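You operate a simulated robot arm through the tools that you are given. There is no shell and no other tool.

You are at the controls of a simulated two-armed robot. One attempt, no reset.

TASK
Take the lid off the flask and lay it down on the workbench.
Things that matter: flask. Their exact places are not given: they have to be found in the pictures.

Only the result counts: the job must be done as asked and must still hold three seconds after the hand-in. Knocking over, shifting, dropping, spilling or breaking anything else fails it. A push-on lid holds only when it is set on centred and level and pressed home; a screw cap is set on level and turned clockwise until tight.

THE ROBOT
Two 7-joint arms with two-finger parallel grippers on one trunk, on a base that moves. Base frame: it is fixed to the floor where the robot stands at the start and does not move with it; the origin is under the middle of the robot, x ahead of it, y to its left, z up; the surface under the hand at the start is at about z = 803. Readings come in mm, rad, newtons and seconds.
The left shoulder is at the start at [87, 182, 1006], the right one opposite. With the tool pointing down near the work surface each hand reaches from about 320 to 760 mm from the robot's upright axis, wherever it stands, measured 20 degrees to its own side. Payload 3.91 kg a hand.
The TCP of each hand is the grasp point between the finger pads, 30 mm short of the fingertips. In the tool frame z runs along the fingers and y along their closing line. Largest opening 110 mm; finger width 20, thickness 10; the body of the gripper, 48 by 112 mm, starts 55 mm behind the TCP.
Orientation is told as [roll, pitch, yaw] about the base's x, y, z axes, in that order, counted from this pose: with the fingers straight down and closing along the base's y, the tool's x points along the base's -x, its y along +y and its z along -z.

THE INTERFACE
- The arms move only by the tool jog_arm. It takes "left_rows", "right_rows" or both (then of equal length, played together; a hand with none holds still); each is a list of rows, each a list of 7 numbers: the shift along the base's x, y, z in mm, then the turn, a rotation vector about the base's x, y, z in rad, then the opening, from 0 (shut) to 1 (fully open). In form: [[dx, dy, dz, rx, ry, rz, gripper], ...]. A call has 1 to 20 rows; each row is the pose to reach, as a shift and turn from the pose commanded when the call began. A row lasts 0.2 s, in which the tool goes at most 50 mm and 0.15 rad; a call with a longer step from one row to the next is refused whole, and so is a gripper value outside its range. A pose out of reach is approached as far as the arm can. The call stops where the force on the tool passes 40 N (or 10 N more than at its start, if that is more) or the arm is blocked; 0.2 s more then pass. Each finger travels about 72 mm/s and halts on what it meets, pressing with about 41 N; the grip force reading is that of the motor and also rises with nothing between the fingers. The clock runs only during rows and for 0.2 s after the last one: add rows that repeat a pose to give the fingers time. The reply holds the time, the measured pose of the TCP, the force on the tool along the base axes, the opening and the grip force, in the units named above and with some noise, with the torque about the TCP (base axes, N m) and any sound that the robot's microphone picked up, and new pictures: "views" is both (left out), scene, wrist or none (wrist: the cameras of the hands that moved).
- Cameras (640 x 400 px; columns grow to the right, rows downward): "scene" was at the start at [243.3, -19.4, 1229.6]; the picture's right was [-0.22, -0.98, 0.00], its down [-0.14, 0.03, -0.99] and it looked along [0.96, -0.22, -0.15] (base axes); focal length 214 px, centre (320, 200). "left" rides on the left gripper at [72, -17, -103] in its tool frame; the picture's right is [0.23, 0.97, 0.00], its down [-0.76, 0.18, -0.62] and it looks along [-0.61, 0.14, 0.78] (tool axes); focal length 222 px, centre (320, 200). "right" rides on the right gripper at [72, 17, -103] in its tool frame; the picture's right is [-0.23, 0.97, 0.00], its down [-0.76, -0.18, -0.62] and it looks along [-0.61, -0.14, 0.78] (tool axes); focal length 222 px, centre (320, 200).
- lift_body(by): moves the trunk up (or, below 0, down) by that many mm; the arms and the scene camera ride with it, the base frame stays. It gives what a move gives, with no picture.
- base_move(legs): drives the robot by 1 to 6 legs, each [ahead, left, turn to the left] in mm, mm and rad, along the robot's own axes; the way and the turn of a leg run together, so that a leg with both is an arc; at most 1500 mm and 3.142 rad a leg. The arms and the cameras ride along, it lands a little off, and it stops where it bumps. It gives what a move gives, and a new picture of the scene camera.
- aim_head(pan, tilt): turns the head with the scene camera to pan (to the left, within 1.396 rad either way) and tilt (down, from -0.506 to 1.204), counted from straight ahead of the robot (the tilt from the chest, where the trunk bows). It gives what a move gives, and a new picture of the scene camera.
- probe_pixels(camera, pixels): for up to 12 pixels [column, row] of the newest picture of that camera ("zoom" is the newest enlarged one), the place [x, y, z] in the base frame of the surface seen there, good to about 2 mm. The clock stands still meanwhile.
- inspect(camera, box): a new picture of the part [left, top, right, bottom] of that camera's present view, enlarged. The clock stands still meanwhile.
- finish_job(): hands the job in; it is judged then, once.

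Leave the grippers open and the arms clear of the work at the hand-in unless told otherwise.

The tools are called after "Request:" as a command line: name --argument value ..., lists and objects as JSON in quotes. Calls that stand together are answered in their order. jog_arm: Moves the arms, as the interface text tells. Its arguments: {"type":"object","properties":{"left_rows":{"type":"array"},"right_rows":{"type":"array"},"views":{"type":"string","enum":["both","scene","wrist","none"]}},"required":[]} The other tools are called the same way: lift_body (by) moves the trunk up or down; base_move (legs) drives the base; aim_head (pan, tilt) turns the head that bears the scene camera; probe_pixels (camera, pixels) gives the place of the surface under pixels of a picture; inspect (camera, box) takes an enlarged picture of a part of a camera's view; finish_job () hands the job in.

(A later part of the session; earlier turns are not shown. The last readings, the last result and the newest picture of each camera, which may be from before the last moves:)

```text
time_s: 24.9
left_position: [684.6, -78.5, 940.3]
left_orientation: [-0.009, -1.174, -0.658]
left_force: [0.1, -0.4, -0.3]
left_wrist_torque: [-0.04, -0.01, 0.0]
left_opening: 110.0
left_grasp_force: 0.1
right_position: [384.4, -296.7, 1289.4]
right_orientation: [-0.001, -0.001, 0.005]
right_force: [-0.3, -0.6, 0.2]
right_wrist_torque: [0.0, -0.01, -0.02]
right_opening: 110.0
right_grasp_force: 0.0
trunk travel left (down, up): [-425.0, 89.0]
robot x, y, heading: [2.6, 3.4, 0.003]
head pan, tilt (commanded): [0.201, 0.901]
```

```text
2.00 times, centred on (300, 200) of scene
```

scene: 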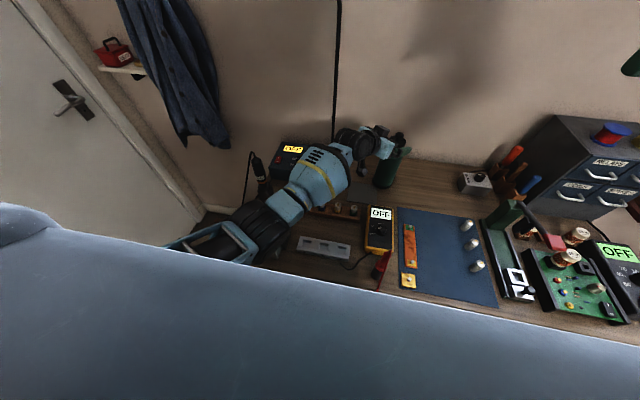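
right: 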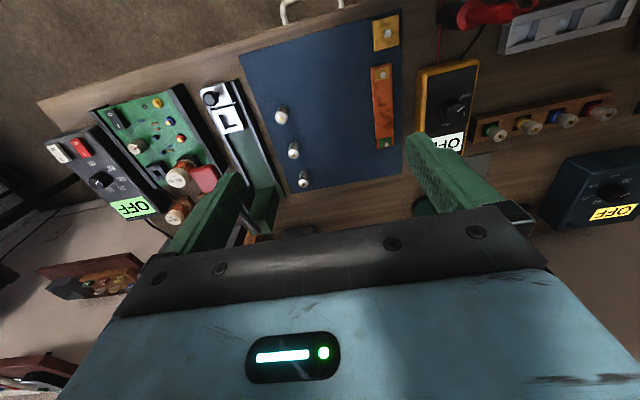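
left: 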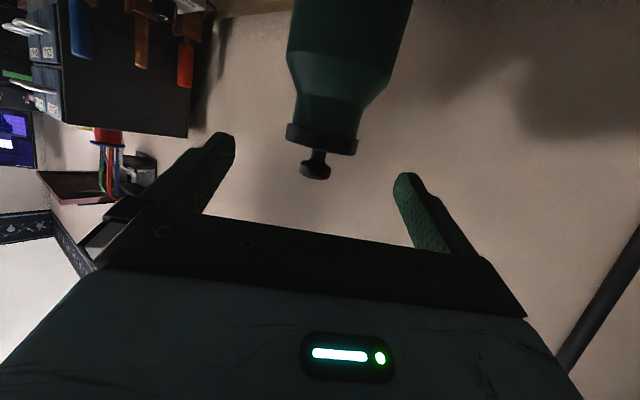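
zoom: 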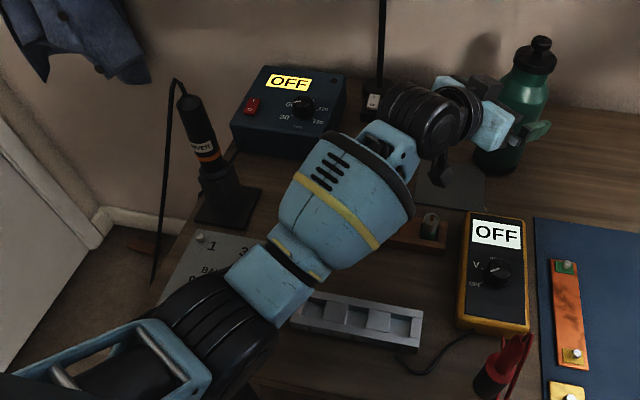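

The elbow is well clear of the bench items and the flask is centred between the fingers. I'll lower to z=905, then advance 41 mm so the flask axis sits about 10 mm beyond the grasp point (the palm must stay off the body).

Request:
jog_arm --left_rows '[[0, 1, -18, 0, 0, 0, 1], [1, 2, -35, 0, 0, 0, 1], [9, -5, -35, 0, 0, 0, 1], [17, -11, -35, 0, 0, 0, 1], [25, -17, -35, 0, 0, 0, 1], [33, -24, -35, 0, 0, 0, 1], [33, -24, -35, 0, 0, 0, 1]]' --views "both"

```text
time_s: 26.5
left_position: [720.6, -101.4, 903.7]
left_orientation: [-0.013, -1.172, -0.651]
left_force: [-1.1, 0.0, -0.9]
left_wrist_torque: [0.0, 0.0, 0.01]
left_opening: 110.2
left_grasp_force: 0.0
right_position: [385.6, -294.9, 1289.0]
right_orientation: [0.0, -0.002, 0.006]
right_force: [0.4, 0.0, -0.6]
right_wrist_torque: [-0.05, 0.0, 0.01]
right_opening: 109.9
right_grasp_force: 0.1
trunk travel left (down, up): [-425.0, 89.0]
robot x, y, heading: [-0.6, 2.3, 0.003]
head pan, tilt (commanded): [0.201, 0.901]
```

scene: 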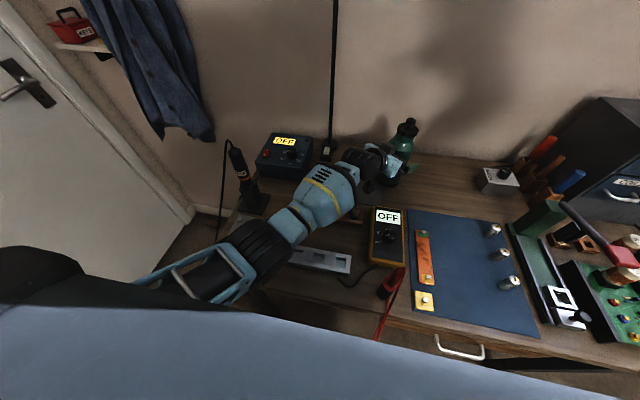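
left: 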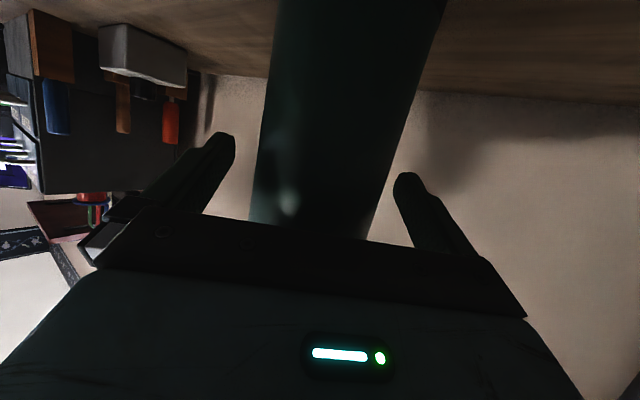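

The hand is at (720.6, -101.4, 904). Before closing I'll verify the centring by probing the flask body and finger pads in the wrist picture.

Request:
probe_pixels --camera "left" --pixels '[[270, 120], [290, 120], [320, 120], [350, 120], [380, 120], [400, 120], [268, 180], [300, 180], [340, 180], [375, 180], [225, 150], [405, 185]]'

Request:
inspect --camera "scene" --box '[320, 100, 460, 200]'

```text
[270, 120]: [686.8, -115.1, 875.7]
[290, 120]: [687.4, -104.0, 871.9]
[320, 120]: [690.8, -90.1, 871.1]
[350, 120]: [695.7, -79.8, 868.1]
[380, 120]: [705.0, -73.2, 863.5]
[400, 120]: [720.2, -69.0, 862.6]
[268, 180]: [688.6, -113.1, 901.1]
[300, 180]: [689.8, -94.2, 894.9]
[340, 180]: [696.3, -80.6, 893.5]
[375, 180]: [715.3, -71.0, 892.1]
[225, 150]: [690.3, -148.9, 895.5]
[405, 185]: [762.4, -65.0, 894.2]
```

```text
4.00 times, centred on (390, 150) of scene
```

zoom: 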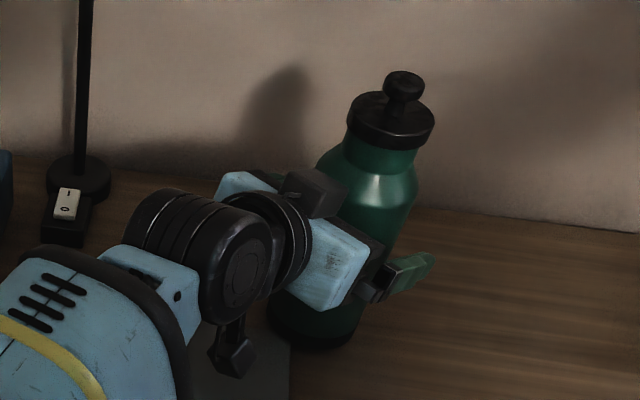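

The pads and body show the flask about 2 mm off the hand's centre line, toward -y. I'll correct that, back off 3 mm, and then close the left fingers gently on the flask.

Request:
jog_arm --left_rows '[[-3.6, 0.3, 0, 0, 0, 0, 1], [-3.6, 0.3, 0, 0, 0, 0, 1], [-3.6, 0.3, 0, 0, 0, 0, 0.9], [-3.6, 0.3, 0, 0, 0, 0, 0.82], [-3.6, 0.3, 0, 0, 0, 0, 0.75], [-3.6, 0.3, 0, 0, 0, 0, 0.7], [-3.6, 0.3, 0, 0, 0, 0, 0.65], [-3.6, 0.3, 0, 0, 0, 0, 0.6], [-3.6, 0.3, 0, 0, 0, 0, 0.6], [-3.6, 0.3, 0, 0, 0, 0, 0.6]]' --views "both"

```text
time_s: 28.7
left_position: [715.0, -101.4, 903.7]
left_orientation: [-0.013, -1.173, -0.655]
left_force: [0.5, 1.4, 2.1]
left_wrist_torque: [0.2, -0.13, 0.0]
left_opening: 73.8
left_grasp_force: 41.1
right_position: [385.8, -295.9, 1287.9]
right_orientation: [-0.001, -0.003, 0.006]
right_force: [-0.8, -0.4, 1.0]
right_wrist_torque: [0.02, -0.03, -0.01]
right_opening: 109.9
right_grasp_force: 0.1
trunk travel left (down, up): [-425.0, 89.0]
robot x, y, heading: [3.3, 0.4, 0.005]
head pan, tilt (commanded): [0.201, 0.901]
```

scene: 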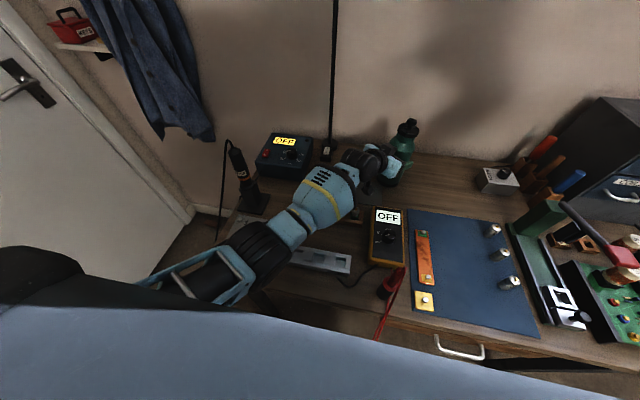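
left: 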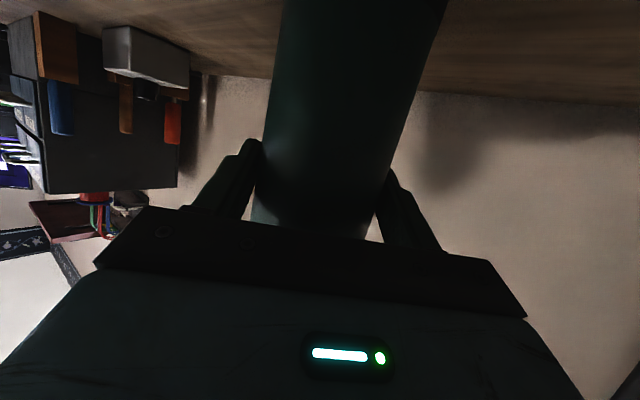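

The left hand holds the flask firmly: opening 73.8 mm, grip 41 N, with small forces. Now I'll bring the right hand over, turning it 0.3 rad forward for reach and half closing the fingers, to a hover about 75 mm above gripping height over the knob.

Request:
jog_arm --right_rows '[[33, 19, -8, 0, -0.03, 0, 0.9], [67, 37, -16, 0, -0.06, 0, 0.8], [100, 56, -30, 0, -0.09, 0, 0.7], [134, 75, -48, 0, -0.12, 0, 0.6], [167, 93, -68, 0, -0.15, 0, 0.55], [200, 112, -90, 0, -0.18, 0, 0.55], [234, 131, -112, 0, -0.21, 0, 0.55], [267, 150, -134, 0, -0.24, 0, 0.55], [300, 168, -156, 0, -0.27, 0, 0.55], [330, 187, -170, 0, -0.3, 0, 0.55], [330, 187, -170, 0, -0.3, 0, 0.55]]' --views "both"

```text
time_s: 31.1
left_position: [716.3, -100.9, 904.0]
left_orientation: [-0.011, -1.172, -0.654]
left_force: [0.6, 1.3, -0.3]
left_wrist_torque: [0.0, -0.2, 0.02]
left_opening: 73.5
left_grasp_force: 41.4
right_position: [628.4, -200.5, 1078.7]
right_orientation: [-0.002, -0.302, 0.005]
right_force: [-0.8, -0.1, 0.5]
right_wrist_torque: [0.04, 0.02, 0.01]
right_opening: 60.6
right_grasp_force: 0.0
right hand out of reach, approached as far as the arm can: row 6, 7, 8, 9, 10, 11
trunk travel left (down, up): [-425.0, 89.0]
robot x, y, heading: [-0.1, 0.3, -0.002]
head pan, tilt (commanded): [0.201, 0.901]
```

scene: 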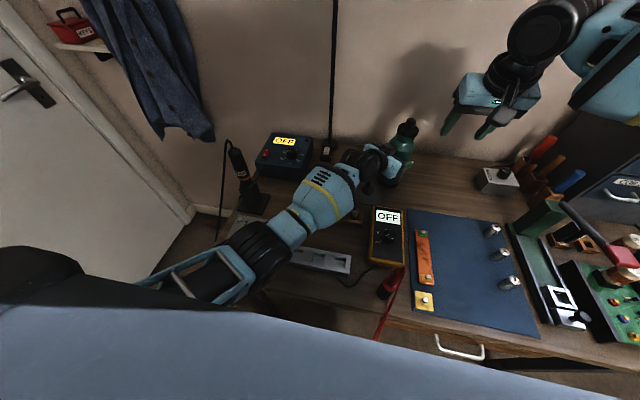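
right: 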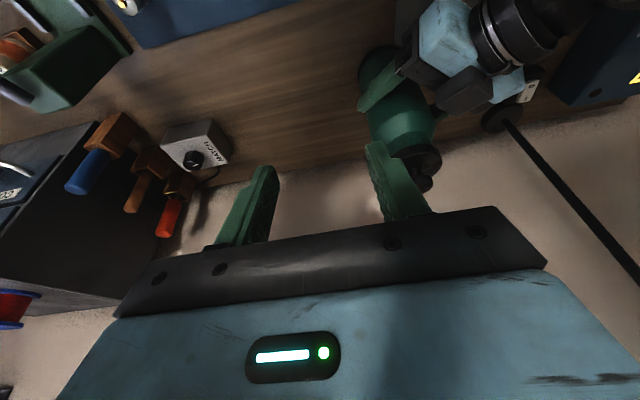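

The right hand stopped short at (628, -200, 1079), out of reach. I'll look to the right to see the arm's shape.

Request:
aim_head --pan -0.5 --tilt 0.45

```text
time_s: 32.1
left_position: [715.6, -101.7, 903.2]
left_orientation: [-0.013, -1.172, -0.652]
left_force: [1.7, -0.1, -0.5]
left_wrist_torque: [0.02, -0.21, 0.04]
left_opening: 73.1
left_grasp_force: 41.1
right_position: [626.5, -199.4, 1078.1]
right_orientation: [0.0, -0.3, 0.006]
right_force: [0.0, 0.5, 1.4]
right_wrist_torque: [0.03, -0.01, -0.01]
right_opening: 60.4
right_grasp_force: 0.1
trunk travel left (down, up): [-425.0, 89.0]
robot x, y, heading: [2.4, 1.6, 0.011]
head pan, tilt (commanded): [-0.499, 0.45]
```

scene: 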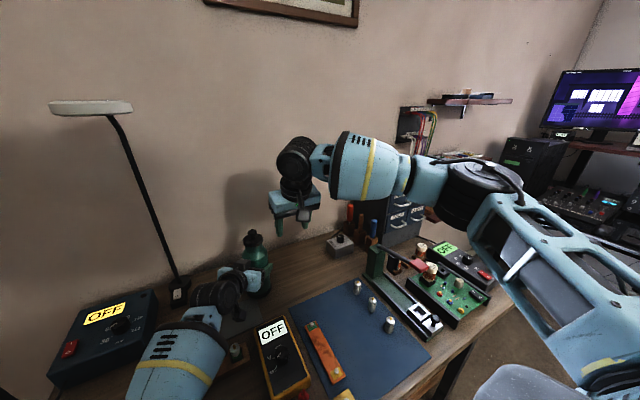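

I can see the right arm well now. I'll probe the elbow, wrist and hand to measure the true link lengths.

Request:
probe_pixels --camera "scene" --pixels '[[480, 180], [470, 205], [440, 180], [350, 170], [300, 150], [296, 165], [296, 200], [520, 220], [580, 330], [610, 380], [255, 240], [90, 105]]'

Request:
inspect --camera "scene" --box '[220, 110, 640, 400]'

```text
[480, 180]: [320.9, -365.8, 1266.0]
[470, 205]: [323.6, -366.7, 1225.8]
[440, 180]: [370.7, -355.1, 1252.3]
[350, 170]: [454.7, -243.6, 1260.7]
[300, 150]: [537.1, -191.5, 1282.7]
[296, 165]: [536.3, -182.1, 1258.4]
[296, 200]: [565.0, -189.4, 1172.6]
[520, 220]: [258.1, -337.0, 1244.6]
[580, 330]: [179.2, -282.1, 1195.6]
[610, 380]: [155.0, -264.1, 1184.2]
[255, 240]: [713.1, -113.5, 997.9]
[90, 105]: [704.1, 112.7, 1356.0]
```

```text
1.38 times, centred on (430, 255) of scene
```

zoom: 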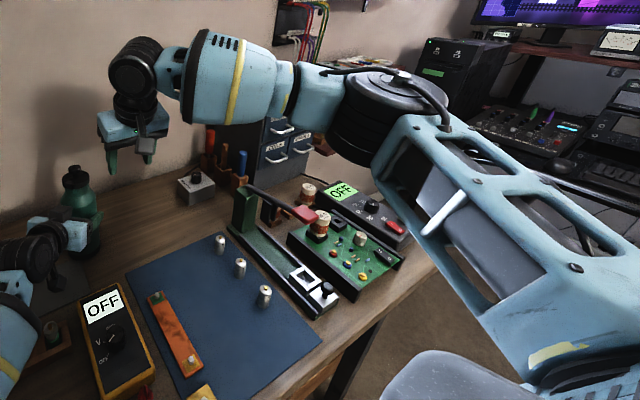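

Wrist to shoulder is only about 493 mm of roughly 640 mm, so some joint limit stopped it, not length. I'll try from here with the hand yawed a little to the left, following the forearm direction, and advance in small steps.

Request:
jog_arm --right_rows '[[0, 0, 0, 0, 0, 0.1, 0.55], [0, 0, 0, 0, 0, 0.2, 0.55], [10, 5, 0, 0, 0, 0.25, 0.55], [25, 15, 0, 0, 0, 0.3, 0.55], [40, 25, 5, 0, 0, 0.35, 0.55], [40, 25, 5, 0, 0, 0.35, 0.55]]' --views "scene"

```text
time_s: 33.5
left_position: [715.0, -101.7, 903.0]
left_orientation: [-0.014, -1.173, -0.652]
left_force: [-0.6, 0.7, 0.5]
left_wrist_torque: [-0.01, -0.07, -0.01]
left_opening: 73.1
left_grasp_force: 40.3
right_position: [652.0, -213.7, 1086.7]
right_orientation: [-0.001, -0.301, 0.343]
right_force: [-0.8, 0.0, -0.7]
right_wrist_torque: [0.02, 0.0, 0.0]
right_opening: 60.3
right_grasp_force: 0.0
right hand out of reach, approached as far as the arm can: row 4, 5, 6
trunk travel left (down, up): [-425.0, 89.0]
robot x, y, heading: [1.3, 3.9, 0.005]
head pan, tilt (commanded): [-0.499, 0.45]
```

scene: 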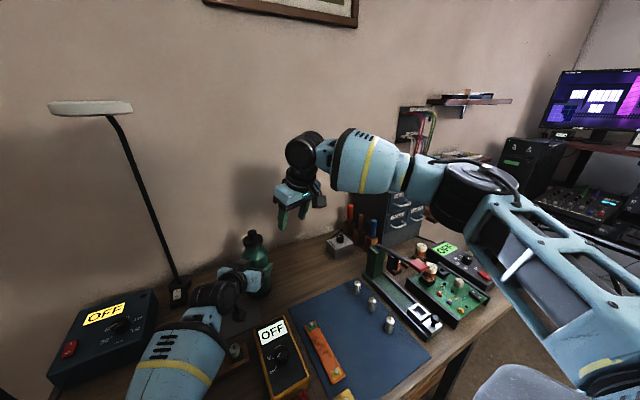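

The elbow stays stuck out to the right and high, so the shoulder seems to be at a limit for this posture. I'll bring the right hand back and lower, to about (500, -260, 990), to let the elbow drop. Then I'll advance again at that lower level.

Request:
jog_arm --right_rows '[[-30, -9, -20, -0.005, 0.03, -0.069, 0.55], [-61, -18, -39, -0.01, 0.06, -0.137, 0.55], [-91, -28, -58, -0.016, 0.091, -0.206, 0.55], [-122, -37, -78, -0.021, 0.121, -0.274, 0.55], [-152, -46, -97, -0.026, 0.151, -0.343, 0.55], [-152, -46, -97, -0.026, 0.151, -0.343, 0.55]]' --views "both"

```text
time_s: 34.9
left_position: [717.0, -102.4, 903.6]
left_orientation: [-0.014, -1.172, -0.652]
left_force: [-0.5, 1.5, 1.0]
left_wrist_torque: [0.02, -0.11, 0.03]
left_opening: 73.5
left_grasp_force: 40.6
right_position: [500.2, -258.1, 990.4]
right_orientation: [0.0, -0.149, 0.01]
right_force: [-0.3, -0.6, -0.5]
right_wrist_torque: [0.04, 0.01, 0.0]
right_opening: 60.6
right_grasp_force: 0.2
trunk travel left (down, up): [-425.0, 89.0]
robot x, y, heading: [-0.1, 0.7, 0.001]
head pan, tilt (commanded): [-0.499, 0.45]
```

scene: 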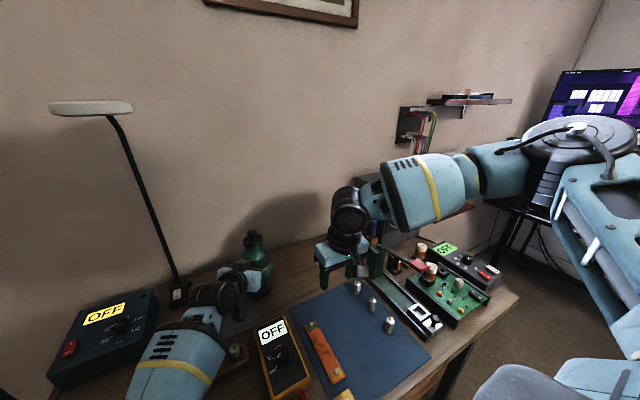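
right: 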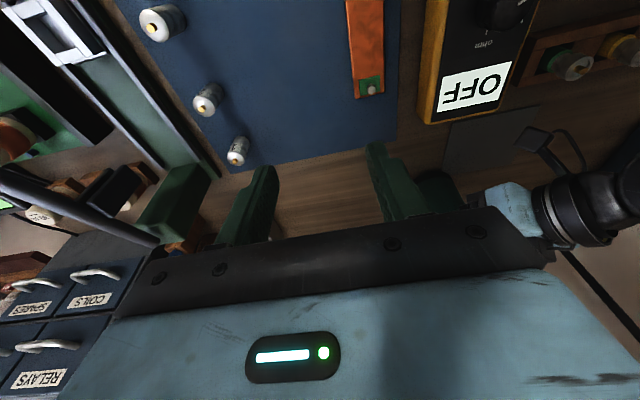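

I'll measure the right arm's shape in this pose.

Request:
probe_pixels --camera "scene" --pixels '[[580, 130], [590, 150], [545, 190], [500, 175], [430, 190], [350, 215], [600, 200], [620, 260], [560, 215], [635, 310]]'

```text
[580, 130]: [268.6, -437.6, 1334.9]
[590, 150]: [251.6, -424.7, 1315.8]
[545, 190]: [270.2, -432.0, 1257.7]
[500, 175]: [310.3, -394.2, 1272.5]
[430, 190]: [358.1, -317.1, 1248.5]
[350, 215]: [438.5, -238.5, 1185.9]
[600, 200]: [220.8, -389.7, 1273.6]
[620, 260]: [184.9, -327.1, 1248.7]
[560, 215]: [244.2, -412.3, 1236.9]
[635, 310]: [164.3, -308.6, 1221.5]
```

The elbow keeps to a high, outward posture. A better way for the right hand is to come at the knob from the front-right, tilted about 35° below horizontal (yaw +0.7). That needs a nearer, lower wrist, and still leaves room below the hand for laying the lid on the bench. I'll turn the hand that way while moving to about (620, -200, 1060).

Request:
jog_arm --right_rows '[[15, 7, 15, 0.0359, -0.0984, 0.0824, 0.55], [30, 14, 28, 0.0719, -0.1968, 0.1649, 0.55], [45, 22, 40, 0.1078, -0.2952, 0.2473, 0.55], [60, 29, 50, 0.1437, -0.3937, 0.3297, 0.55], [75, 36, 58, 0.1796, -0.4921, 0.4121, 0.55], [90, 44, 64, 0.2156, -0.5905, 0.4946, 0.55], [105, 51, 68, 0.2515, -0.6889, 0.577, 0.55], [120, 58, 70, 0.2874, -0.7873, 0.6594, 0.55], [120, 58, 70, 0.2874, -0.7873, 0.6594, 0.55]]' --views "both"

```text
time_s: 36.9
left_position: [716.7, -101.6, 903.3]
left_orientation: [-0.011, -1.171, -0.65]
left_force: [1.6, 0.2, -0.3]
left_wrist_torque: [0.0, -0.23, 0.04]
left_opening: 73.1
left_grasp_force: 41.8
right_position: [621.7, -200.4, 1059.2]
right_orientation: [-0.015, -0.971, 0.719]
right_force: [0.1, -0.2, -1.0]
right_wrist_torque: [0.01, 0.02, 0.03]
right_opening: 60.6
right_grasp_force: 0.1
trunk travel left (down, up): [-425.0, 89.0]
robot x, y, heading: [0.2, 2.3, 0.004]
head pan, tilt (commanded): [-0.499, 0.45]
```

scene: 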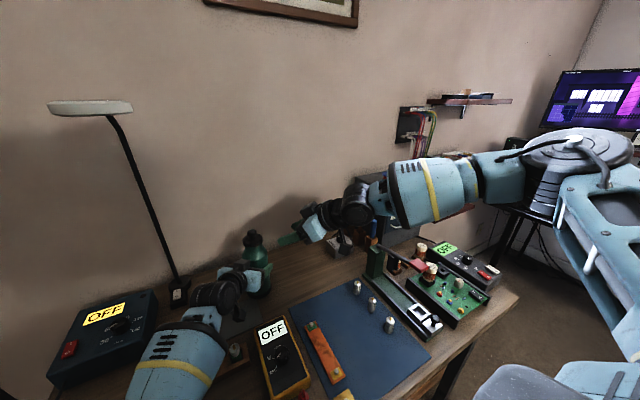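
right: 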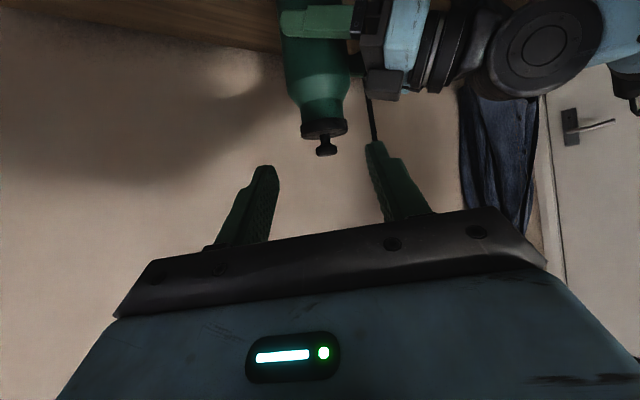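

That pose was reached well, and the lid is visible between the right fingers at about (325, 140). I'll probe the knob and collar from this camera for precise centring.

Request:
inspect --camera "right" --box '[280, 90, 370, 170]'

Request:
probe_pixels --camera "right" --pixels '[[326, 152], [318, 151], [334, 151], [326, 148], [325, 141], [305, 132], [315, 134], [325, 134], [335, 131], [345, 126], [324, 128], [324, 118]]'

```text
5.00 times, centred on (325, 130) of right
```

zoom: 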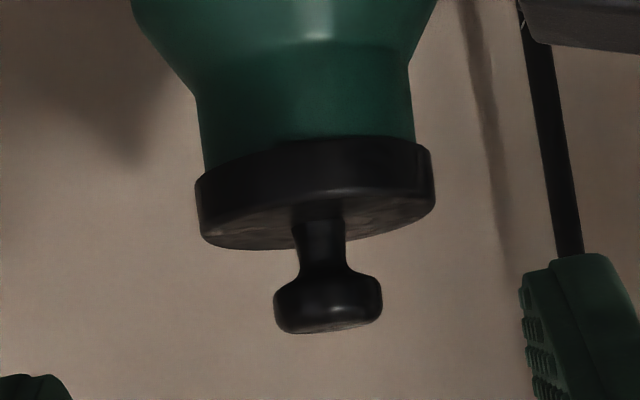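

```text
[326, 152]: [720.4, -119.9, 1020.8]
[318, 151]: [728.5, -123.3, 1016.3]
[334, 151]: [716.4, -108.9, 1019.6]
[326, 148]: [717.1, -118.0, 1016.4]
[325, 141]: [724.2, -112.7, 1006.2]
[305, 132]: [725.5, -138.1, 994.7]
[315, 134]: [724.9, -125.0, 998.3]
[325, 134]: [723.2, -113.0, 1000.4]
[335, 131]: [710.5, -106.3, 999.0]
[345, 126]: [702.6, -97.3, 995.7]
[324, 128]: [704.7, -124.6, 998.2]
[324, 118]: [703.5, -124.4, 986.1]
```

The knob and collar agree on a lid axis at about (726.5, -111), with the knob head about 23 mm wide at z 1011–1024 and the collar top at z of about 1000. I'll move the right hand to a hover 60 mm back along its finger direction.

Request:
jog_arm --right_rows '[[15, 13, 2, 0, 0, 0, 0.55], [30, 26, 4, 0, 0, 0, 0.55], [45, 39, 4, 0, 0, 0, 0.55], [57, 49, 4, 0, 0, 0, 0.55], [57, 49, 4, 0, 0, 0, 0.55]]' --views "both"

```text
time_s: 38.1
left_position: [715.2, -100.9, 903.0]
left_orientation: [-0.012, -1.172, -0.652]
left_force: [0.9, -0.4, 1.1]
left_wrist_torque: [-0.08, -0.07, -0.02]
left_opening: 73.2
left_grasp_force: 40.9
right_position: [676.7, -151.0, 1063.4]
right_orientation: [-0.015, -0.971, 0.718]
right_force: [-0.3, -0.5, -0.4]
right_wrist_torque: [0.0, 0.02, -0.02]
right_opening: 60.6
right_grasp_force: 0.1
trunk travel left (down, up): [-425.0, 89.0]
robot x, y, heading: [0.9, 0.2, 0.004]
head pan, tilt (commanded): [-0.499, 0.45]
```

scene: 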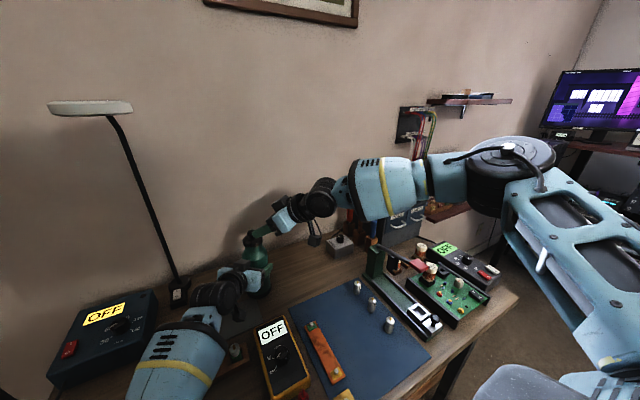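
right: 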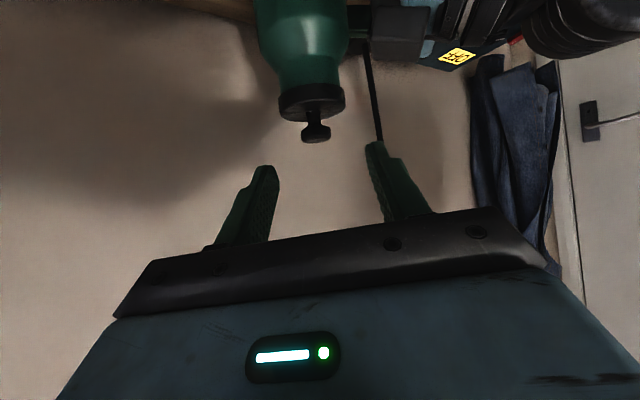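

The hover at (676.7, -151, 1063.4) was reached cleanly. I'll refine once more with probes on the knob and collar from this nearer view.

Request:
inspect --camera "right" --box '[260, 70, 370, 160]'

Request:
probe_pixels --camera "right" --pixels '[[315, 137], [305, 134], [326, 133], [315, 131], [315, 122], [284, 115], [300, 118], [338, 108], [312, 110], [312, 98], [318, 138], [311, 138]]'

```text
4.44 times, centred on (315, 115) of right
```

zoom: 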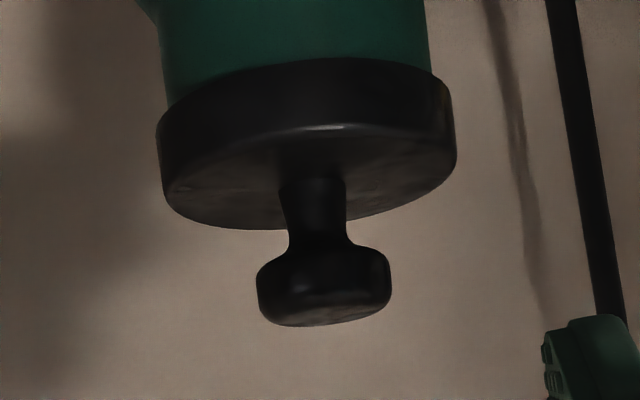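

```text
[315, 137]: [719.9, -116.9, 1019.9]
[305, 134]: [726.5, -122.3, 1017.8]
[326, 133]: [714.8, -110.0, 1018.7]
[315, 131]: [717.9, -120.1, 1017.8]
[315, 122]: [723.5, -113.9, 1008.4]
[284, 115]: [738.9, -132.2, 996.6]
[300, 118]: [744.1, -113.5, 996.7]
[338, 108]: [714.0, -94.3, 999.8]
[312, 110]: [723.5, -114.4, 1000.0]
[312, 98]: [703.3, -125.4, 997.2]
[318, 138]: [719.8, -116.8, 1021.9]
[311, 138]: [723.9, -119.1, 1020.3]
```

The knob centre stays at about (726.5, -111.5). I'll advance along the finger direction so the knob sits between the pads, with tips about 3 mm above the collar, fingers still open.

Request:
jog_arm --right_rows '[[10, 8, -9, 0, 0, 0, 0.55], [20, 16, -18, 0, 0, 0, 0.55], [30, 24, -26, 0, 0, 0, 0.55], [39, 31.5, -34, 0, 0, 0, 0.55], [39, 31.5, -34, 0, 0, 0, 0.55], [39, 31.5, -34, 0, 0, 0, 0.55]]' --views "both"

```text
time_s: 39.5
left_position: [715.4, -101.5, 904.2]
left_orientation: [-0.012, -1.172, -0.652]
left_force: [0.5, -0.1, 0.0]
left_wrist_torque: [-0.16, -0.16, -0.01]
left_opening: 72.9
left_grasp_force: 40.7
right_position: [718.4, -120.0, 1029.3]
right_orientation: [-0.013, -0.97, 0.719]
right_force: [1.0, -0.6, -0.3]
right_wrist_torque: [-0.01, -0.01, -0.02]
right_opening: 60.4
right_grasp_force: 0.1
trunk travel left (down, up): [-425.0, 89.0]
robot x, y, heading: [2.1, 2.6, 0.004]
head pan, tilt (commanded): [-0.499, 0.45]
```

scene: 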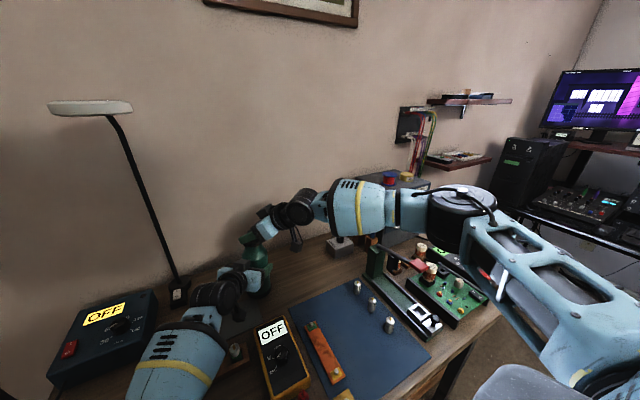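
right: 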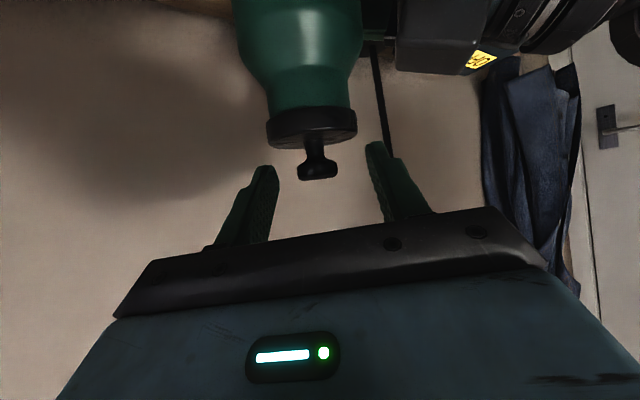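

The knob is between the fingers at about (317, 168), with no force. I'll check centring by probing the pads and knob.

Request:
probe_pixels --camera "right" --pixels '[[317, 172], [302, 170], [334, 165], [317, 165], [272, 172], [274, 180], [270, 190], [370, 160], [373, 170], [378, 185], [317, 178], [310, 150]]'

Request:
inspect --camera "right" --box '[240, 120, 400, 230]'

```text
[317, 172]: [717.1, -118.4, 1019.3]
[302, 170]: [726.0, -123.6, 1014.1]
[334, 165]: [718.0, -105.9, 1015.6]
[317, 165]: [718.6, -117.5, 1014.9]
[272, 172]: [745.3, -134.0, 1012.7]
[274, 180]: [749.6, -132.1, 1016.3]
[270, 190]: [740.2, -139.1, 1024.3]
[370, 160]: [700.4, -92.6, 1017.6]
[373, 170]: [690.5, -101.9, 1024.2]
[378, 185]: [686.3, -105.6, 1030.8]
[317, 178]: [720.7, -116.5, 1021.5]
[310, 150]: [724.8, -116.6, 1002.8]
```

```text
3.64 times, centred on (320, 175) of right
```

zoom: 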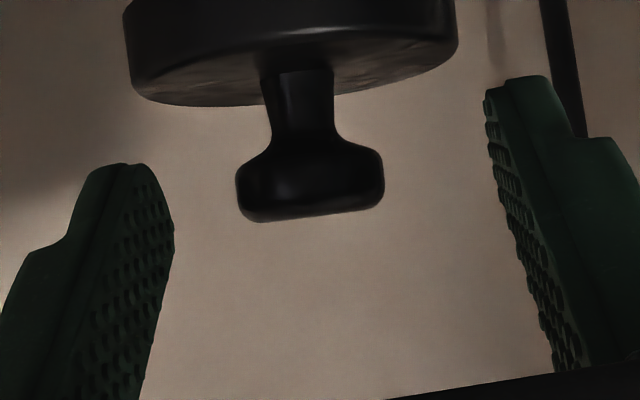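

The knob is centred between the pads within about 1 mm. Closing the right fingers on the knob.

Request:
jog_arm --right_rows '[[0, 0, 0, 0, 0, 0, 0.45], [0, 0, 0, 0, 0, 0, 0.36], [0, 0, 0, 0, 0, 0, 0.28], [0, 0, 0, 0, 0, 0, 0.22], [0, 0, 0, 0, 0, 0, 0.16], [0, 0, 0, 0, 0, 0, 0.1], [0, 0, 0, 0, 0, 0, 0.1], [0, 0, 0, 0, 0, 0, 0.1]]' --views "wrist"

```text
time_s: 41.3
left_position: [716.3, -101.6, 903.8]
left_orientation: [-0.012, -1.173, -0.654]
left_force: [2.0, -0.5, 0.6]
left_wrist_torque: [-0.17, -0.25, 0.01]
left_opening: 73.3
left_grasp_force: 40.8
right_position: [716.2, -119.8, 1028.9]
right_orientation: [-0.014, -0.971, 0.719]
right_force: [0.4, -0.9, -0.2]
right_wrist_torque: [-0.06, 0.0, 0.01]
right_opening: 22.7
right_grasp_force: 40.7
trunk travel left (down, up): [-425.0, 89.0]
robot x, y, heading: [2.2, 2.3, 0.005]
head pan, tilt (commanded): [-0.499, 0.45]
heard: snap
```

right: 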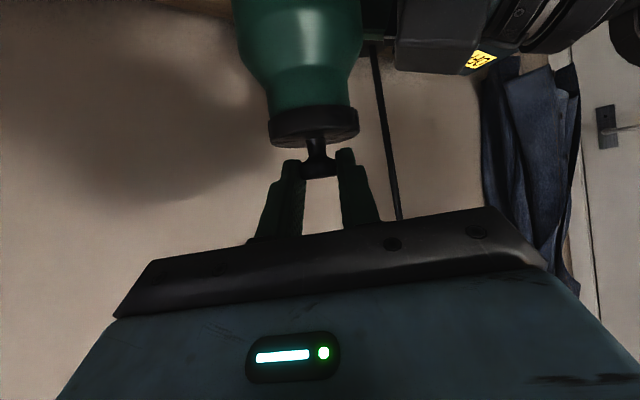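

Gripped the knob (opening 22.7 mm, grip 40.7 N), and the microphone heard a "snap". I'll look closely at the lid before pulling.

Request:
inspect --camera "right" --box '[240, 80, 400, 210]'

Request:
inspect --camera "scene" --box '[200, 190, 320, 310]'

Request:
probe_pixels --camera "right" --pixels '[[316, 160], [312, 140], [300, 140], [330, 138], [300, 120], [320, 118], [340, 118], [315, 108], [315, 100], [275, 128], [355, 118]]'

```text
3.08 times, centred on (320, 145) of right
```

zoom: 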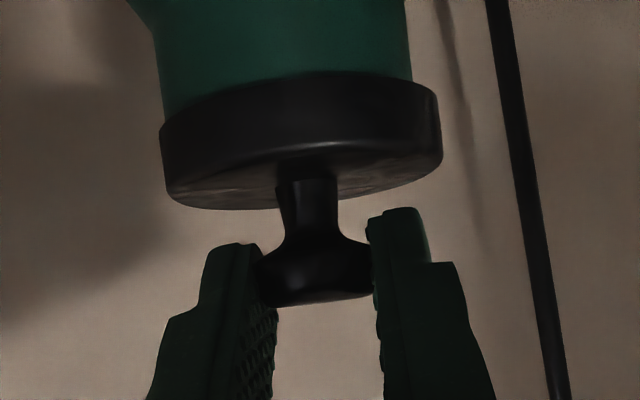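

```text
3.33 times, centred on (260, 250) of scene
```

zoom: 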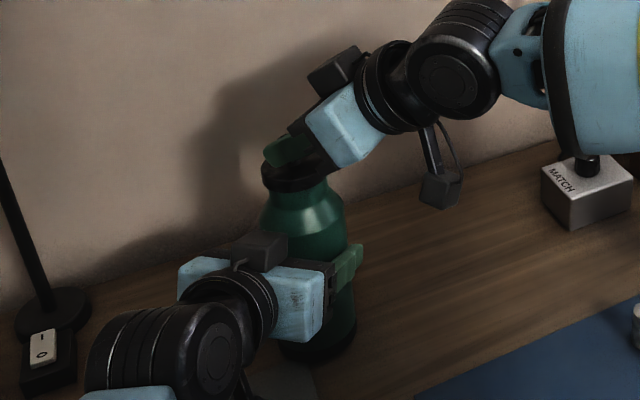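

```text
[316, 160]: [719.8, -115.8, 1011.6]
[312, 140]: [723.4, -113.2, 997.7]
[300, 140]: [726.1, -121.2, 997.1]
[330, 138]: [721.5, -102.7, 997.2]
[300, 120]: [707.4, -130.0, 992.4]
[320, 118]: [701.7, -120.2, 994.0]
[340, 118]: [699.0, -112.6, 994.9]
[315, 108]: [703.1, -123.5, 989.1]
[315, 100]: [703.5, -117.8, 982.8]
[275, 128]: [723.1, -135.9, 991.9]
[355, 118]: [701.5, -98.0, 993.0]
```

The lid looks seated and level and nothing looks broken. The snap may be the lid's seal clicking. I'll pull straight up slowly, 2 mm per row, and watch the forces.

Request:
jog_arm --right_rows '[[0, 0, 2, 0, 0, 0, 0.1], [0, 0, 4, 0, 0, 0, 0.1], [0, 0, 6, 0, 0, 0, 0.1], [0, 0, 8, 0, 0, 0, 0.1]]' --views "wrist"

```text
time_s: 42.3
left_position: [715.5, -102.2, 902.8]
left_orientation: [-0.011, -1.174, -0.653]
left_force: [0.9, 0.3, -0.4]
left_wrist_torque: [-0.08, -0.19, 0.02]
left_opening: 73.1
left_grasp_force: 40.6
right_position: [717.8, -120.3, 1037.3]
right_orientation: [-0.014, -0.972, 0.72]
right_force: [0.6, -0.1, -1.1]
right_wrist_torque: [0.0, 0.01, -0.01]
right_opening: 22.4
right_grasp_force: 40.7
trunk travel left (down, up): [-425.0, 89.0]
robot x, y, heading: [2.9, 6.3, 0.003]
head pan, tilt (commanded): [-0.499, 0.45]
```

right: 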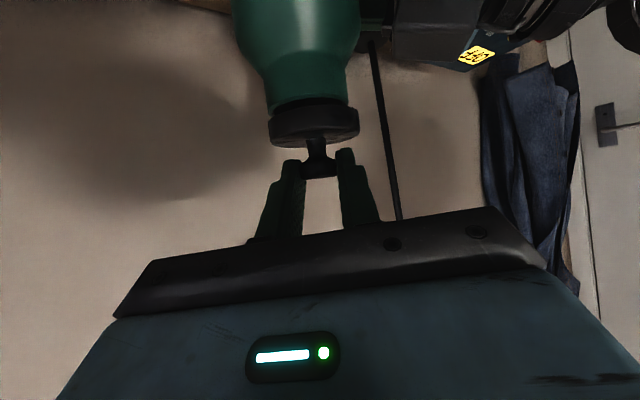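

The lid rises freely with about 1 N of load, and the flask's hold is undisturbed, so the snap was the lid releasing. I'll keep lifting straight up.

Request:
jog_arm --right_rows '[[0, 0, 6, 0, 0, 0, 0.1], [0, 0, 12, 0, 0, 0, 0.1], [0, 0, 18, 0, 0, 0, 0.1], [0, 0, 24, 0, 0, 0, 0.1], [0, 0, 30, 0, 0, 0, 0.1], [0, 0, 30, 0, 0, 0, 0.1]]' --views "both"

Request:
inspect --camera "right" --box '[220, 40, 420, 210]'

```text
time_s: 43.7
left_position: [716.2, -102.0, 903.2]
left_orientation: [-0.012, -1.174, -0.653]
left_force: [0.3, -0.7, -0.2]
left_wrist_torque: [-0.03, -0.09, 0.02]
left_opening: 73.2
left_grasp_force: 40.8
right_position: [717.7, -119.3, 1066.4]
right_orientation: [-0.014, -0.969, 0.719]
right_force: [0.2, -0.1, 0.1]
right_wrist_torque: [0.01, -0.01, 0.05]
right_opening: 22.4
right_grasp_force: 41.0
trunk travel left (down, up): [-425.0, 89.0]
robot x, y, heading: [1.9, 3.1, 0.005]
head pan, tilt (commanded): [-0.499, 0.45]
```

scene: 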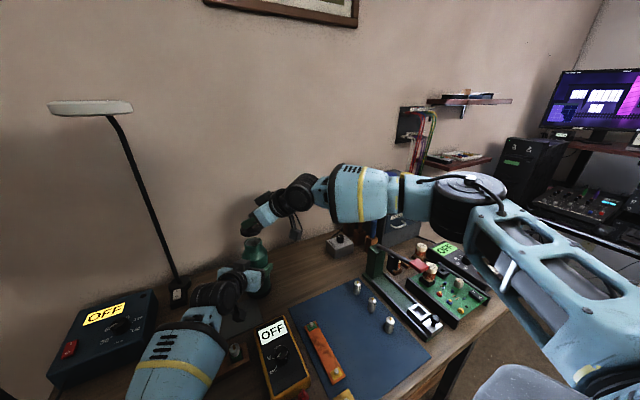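
right: 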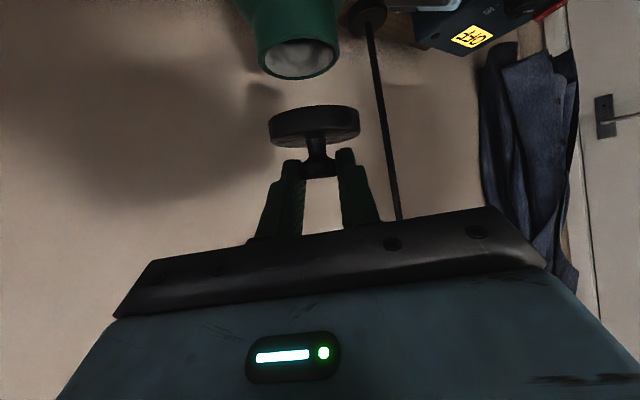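

```text
2.35 times, centred on (320, 125) of right
```

zoom: 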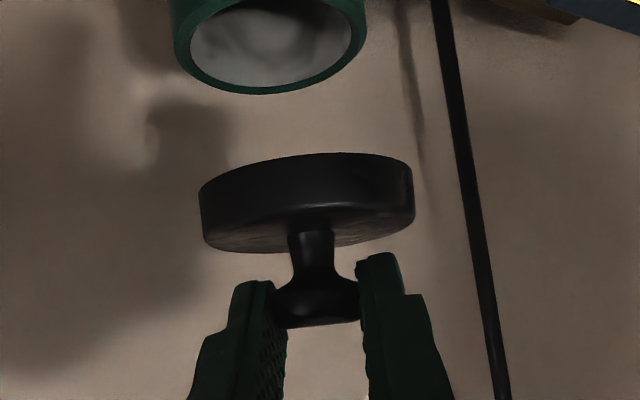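

The lid is off cleanly: a flat cap about 53 mm wide with the knob, and the flask mouth is open. Now I need a spot to lay it down, so I'll probe the free wood area right of the flask and the objects around it (mat edge, posts, green block, MATCH box).

Request:
inspect --camera "scene" --box '[230, 210, 440, 350]'

Request:
probe_pixels --camera "scene" --pixels '[[357, 285], [372, 299], [389, 319], [345, 279], [300, 296], [330, 284], [375, 255], [372, 270], [340, 243], [330, 250], [305, 265], [300, 280]]'

```text
2.86 times, centred on (335, 280) of scene
```

zoom: 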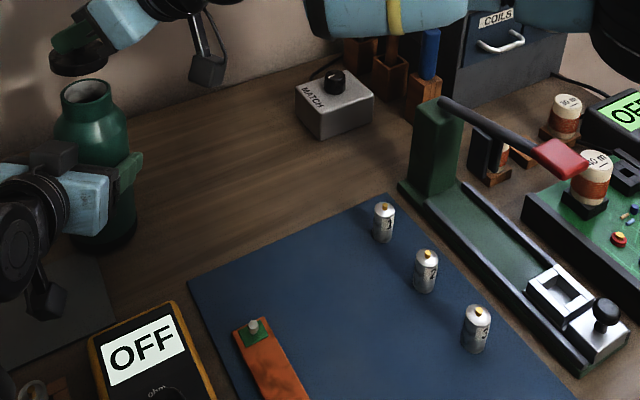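

```text
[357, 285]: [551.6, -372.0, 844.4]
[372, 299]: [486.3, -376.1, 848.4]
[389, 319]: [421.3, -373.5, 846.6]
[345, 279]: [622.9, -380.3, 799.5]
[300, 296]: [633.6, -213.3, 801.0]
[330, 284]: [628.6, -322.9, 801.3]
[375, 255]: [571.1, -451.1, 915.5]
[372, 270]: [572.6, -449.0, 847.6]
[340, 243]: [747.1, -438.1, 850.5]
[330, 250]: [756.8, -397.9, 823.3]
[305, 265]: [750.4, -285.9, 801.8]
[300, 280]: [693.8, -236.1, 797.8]
```

The wood between the flask and the MATCH box is free: the mat edge is at x of about 638, the MATCH box at y < -398, and the nearest post at (552, -372). I'll lay the lid at about (700, -235). First I'll carry it sideways at this height, clear of the flask.

Request:
jog_arm --right_rows '[[-2, -12, 5, 0, 0, 0, 0.1], [-6, -35, 8, 0, 0, 0, 0.1], [-12, -60, 8, 0, 0, 0, 0.1], [-18, -85, 8, 0, 0, 0, 0.1], [-24, -108, 8, 0, 0, 0, 0.1], [-28, -124, 5, 0, 0, 0, 0.1], [-28, -124, 5, 0, 0, 0, 0.1]]' --views "both"

```text
time_s: 45.3
left_position: [714.7, -101.4, 903.7]
left_orientation: [-0.014, -1.172, -0.653]
left_force: [-0.8, 0.2, -0.3]
left_wrist_torque: [0.0, -0.04, 0.04]
left_opening: 73.3
left_grasp_force: 41.0
right_position: [688.0, -245.2, 1073.2]
right_orientation: [-0.013, -0.972, 0.718]
right_force: [-0.9, 0.0, 0.2]
right_wrist_torque: [0.01, 0.03, 0.02]
right_opening: 22.3
right_grasp_force: 41.2
trunk travel left (down, up): [-425.0, 89.0]
robot x, y, heading: [4.3, -1.0, 0.006]
head pan, tilt (commanded): [-0.499, 0.45]
```

scene: 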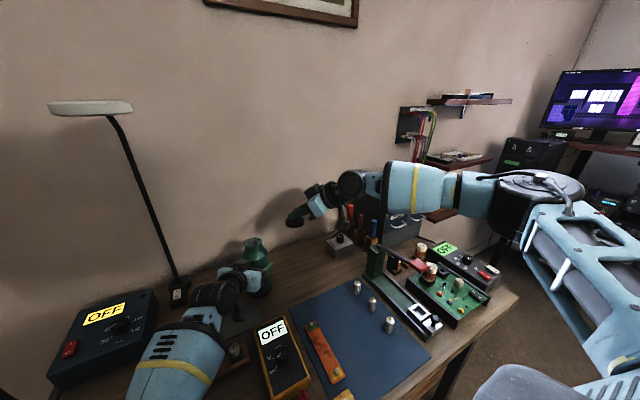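
right: 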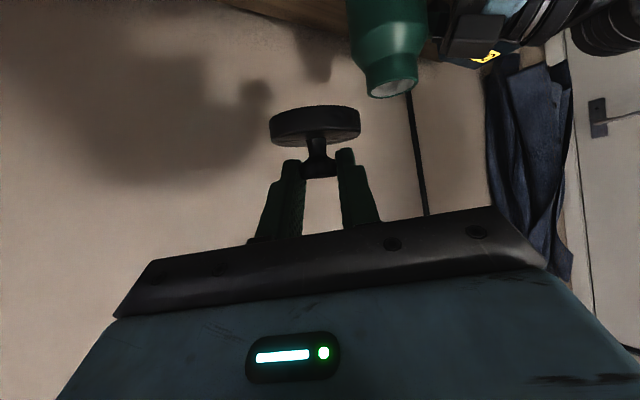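

The lid is now over the free area at (688, -245, 1073). Lowering it to about z=950 first, then I'll check for clearance.

Request:
jog_arm --right_rows '[[0, 0, -30, 0, 0, 0, 0.1], [0, 0, -60, 0, 0, 0, 0.1], [0, 0, -90, 0, 0, 0, 0.1], [0, 0, -120, 0, 0, 0, 0.1], [0, 0, -120, 0, 0, 0, 0.1]]' --views "both"

```text
time_s: 46.5
left_position: [715.5, -101.1, 902.0]
left_orientation: [-0.014, -1.17, -0.653]
left_force: [-0.4, 0.6, 0.2]
left_wrist_torque: [0.02, 0.01, 0.04]
left_opening: 73.4
left_grasp_force: 41.4
right_position: [687.9, -245.0, 952.4]
right_orientation: [-0.016, -0.971, 0.719]
right_force: [-0.1, 0.5, -0.9]
right_wrist_torque: [0.01, -0.02, 0.02]
right_opening: 22.4
right_grasp_force: 41.5
trunk travel left (down, up): [-425.0, 89.0]
robot x, y, heading: [1.9, 5.4, 0.008]
head pan, tilt (commanded): [-0.499, 0.45]
```

scene: 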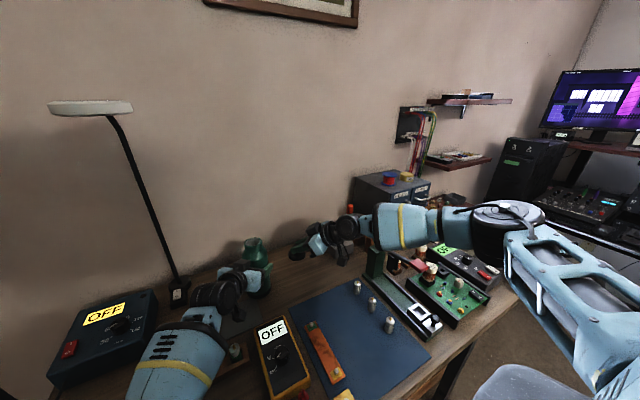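
right: 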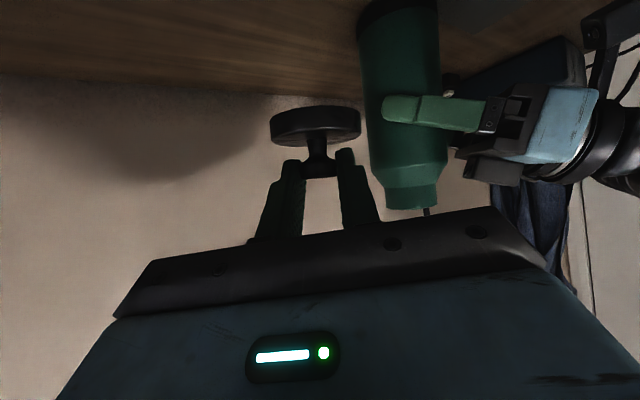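

All smooth so far. I'll zoom in on the right forearm and wrist relative to the green block, lever and posts before going lower.

Request:
inspect --camera "scene" --box '[280, 180, 480, 330]'

Request:
probe_pixels --camera "scene" --pixels '[[348, 228], [345, 255], [375, 228], [395, 225], [430, 222], [490, 215], [400, 245], [330, 240], [420, 265], [430, 275]]'

```text
2.67 times, centred on (380, 255) of scene
```

zoom: 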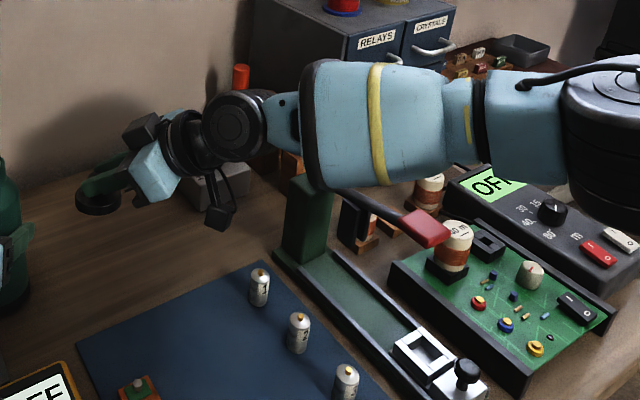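

```text
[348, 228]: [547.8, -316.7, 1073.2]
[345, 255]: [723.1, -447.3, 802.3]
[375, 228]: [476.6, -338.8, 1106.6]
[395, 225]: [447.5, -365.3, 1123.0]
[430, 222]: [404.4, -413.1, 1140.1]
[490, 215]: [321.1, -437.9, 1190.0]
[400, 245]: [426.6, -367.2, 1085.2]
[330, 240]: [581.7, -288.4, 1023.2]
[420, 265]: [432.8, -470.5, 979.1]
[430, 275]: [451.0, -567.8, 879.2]
```

The red lever handle stands at about (433, -470, 980), and lowering in this posture would bring the forearm too close to it. I'll rotate the hand about the vertical by -0.58 rad around the lid, which keeps the lid level. That swings the wrist and forearm left, away from the lever.

Request:
jog_arm --right_rows '[[-1, 3, 0, 0, 0, -0.116, 0.1], [-2, 6, 0, 0, 0, -0.232, 0.1], [-3, 10, 0, 0, 0, -0.348, 0.1], [-3, 13, 0, 0, 0, -0.464, 0.1], [-3, 16.5, 0, 0, 0, -0.58, 0.1], [-3, 16.5, 0, 0, 0, -0.58, 0.1]]' --views "both"

```text
time_s: 47.9
left_position: [715.7, -101.4, 903.5]
left_orientation: [-0.013, -1.173, -0.651]
left_force: [-2.0, 0.4, 0.4]
left_wrist_torque: [-0.06, 0.02, -0.01]
left_opening: 73.2
left_grasp_force: 41.4
right_position: [665.1, -317.4, 929.1]
right_orientation: [0.043, -0.997, 0.139]
right_force: [0.7, 0.4, -1.0]
right_wrist_torque: [0.05, -0.02, 0.04]
right_opening: 23.1
right_grasp_force: 40.9
right hand out of reach, approached as far as the arm can: row 3, 4, 5, 6
trunk travel left (down, up): [-425.0, 89.0]
robot x, y, heading: [1.8, -1.2, 0.01]
head pan, tilt (commanded): [-0.499, 0.45]
```

scene: 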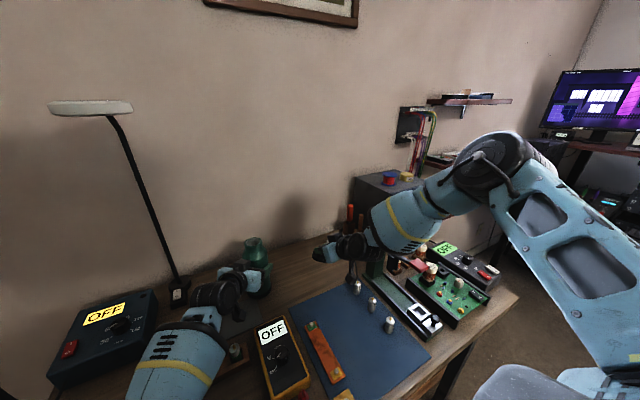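
right: 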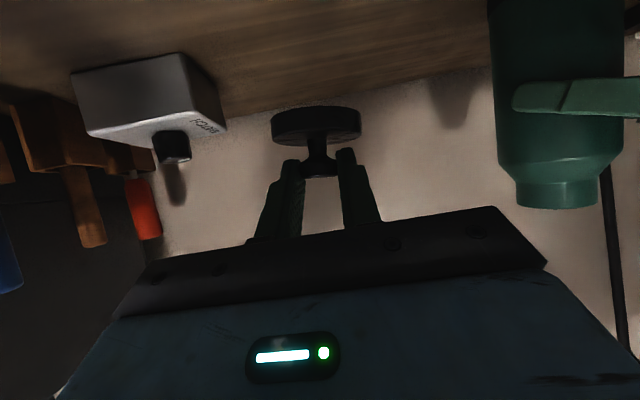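

The arm hit its limit during that turn and drifted to (665, -317, 929), still clear of everything. I'll turn back to the yaw of 0.7 that worked, keeping the lid level as gripped, and use a spot closer to the flask instead, at about (705, -205), which keeps the forearm further from the lever.

Request:
jog_arm --right_rows '[[5, 8, 5, -0.0081, 0.0023, 0.1062, 0.1], [10, 17, 10, -0.0163, 0.0045, 0.2125, 0.1], [14, 27, 15, -0.0244, 0.0068, 0.3187, 0.1], [18, 40, 20, -0.0326, 0.009, 0.425, 0.1], [23, 60, 23, -0.0407, 0.0113, 0.5312, 0.1], [26, 82, 23, -0.0407, 0.0113, 0.5312, 0.1], [30, 104, 23, -0.0407, 0.0113, 0.5312, 0.1], [30, 104, 23, -0.0407, 0.0113, 0.5312, 0.1]]' --views "both"

```text
time_s: 49.7
left_position: [715.8, -101.5, 903.5]
left_orientation: [-0.012, -1.173, -0.654]
left_force: [0.0, -0.3, -0.5]
left_wrist_torque: [-0.13, -0.17, 0.01]
left_opening: 73.4
left_grasp_force: 40.3
right_position: [693.8, -211.9, 953.4]
right_orientation: [-0.015, -0.971, 0.718]
right_force: [-0.1, 0.4, -0.9]
right_wrist_torque: [-0.01, -0.06, 0.01]
right_opening: 23.3
right_grasp_force: 40.8
trunk travel left (down, up): [-425.0, 89.0]
robot x, y, heading: [-2.7, 1.0, 0.001]
head pan, tilt (commanded): [-0.499, 0.45]
```

scene: 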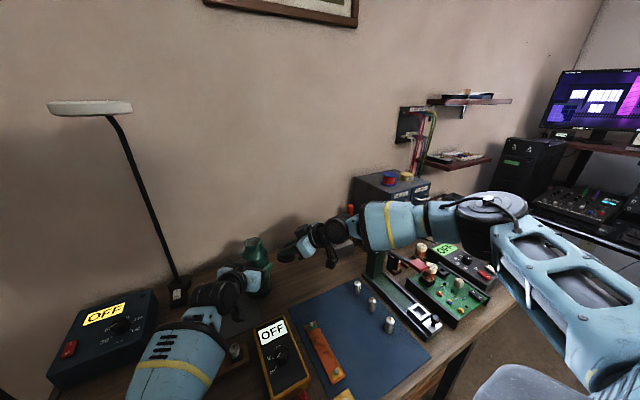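
right: 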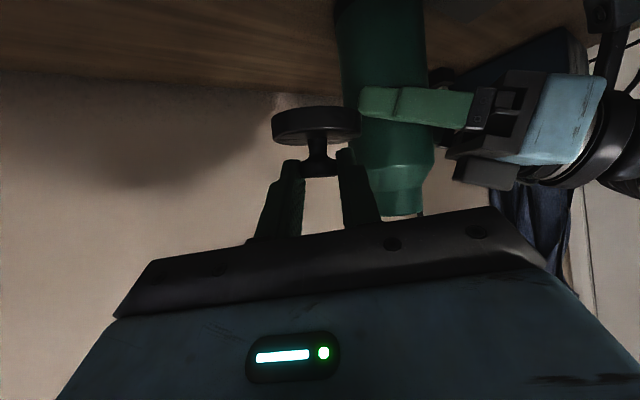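

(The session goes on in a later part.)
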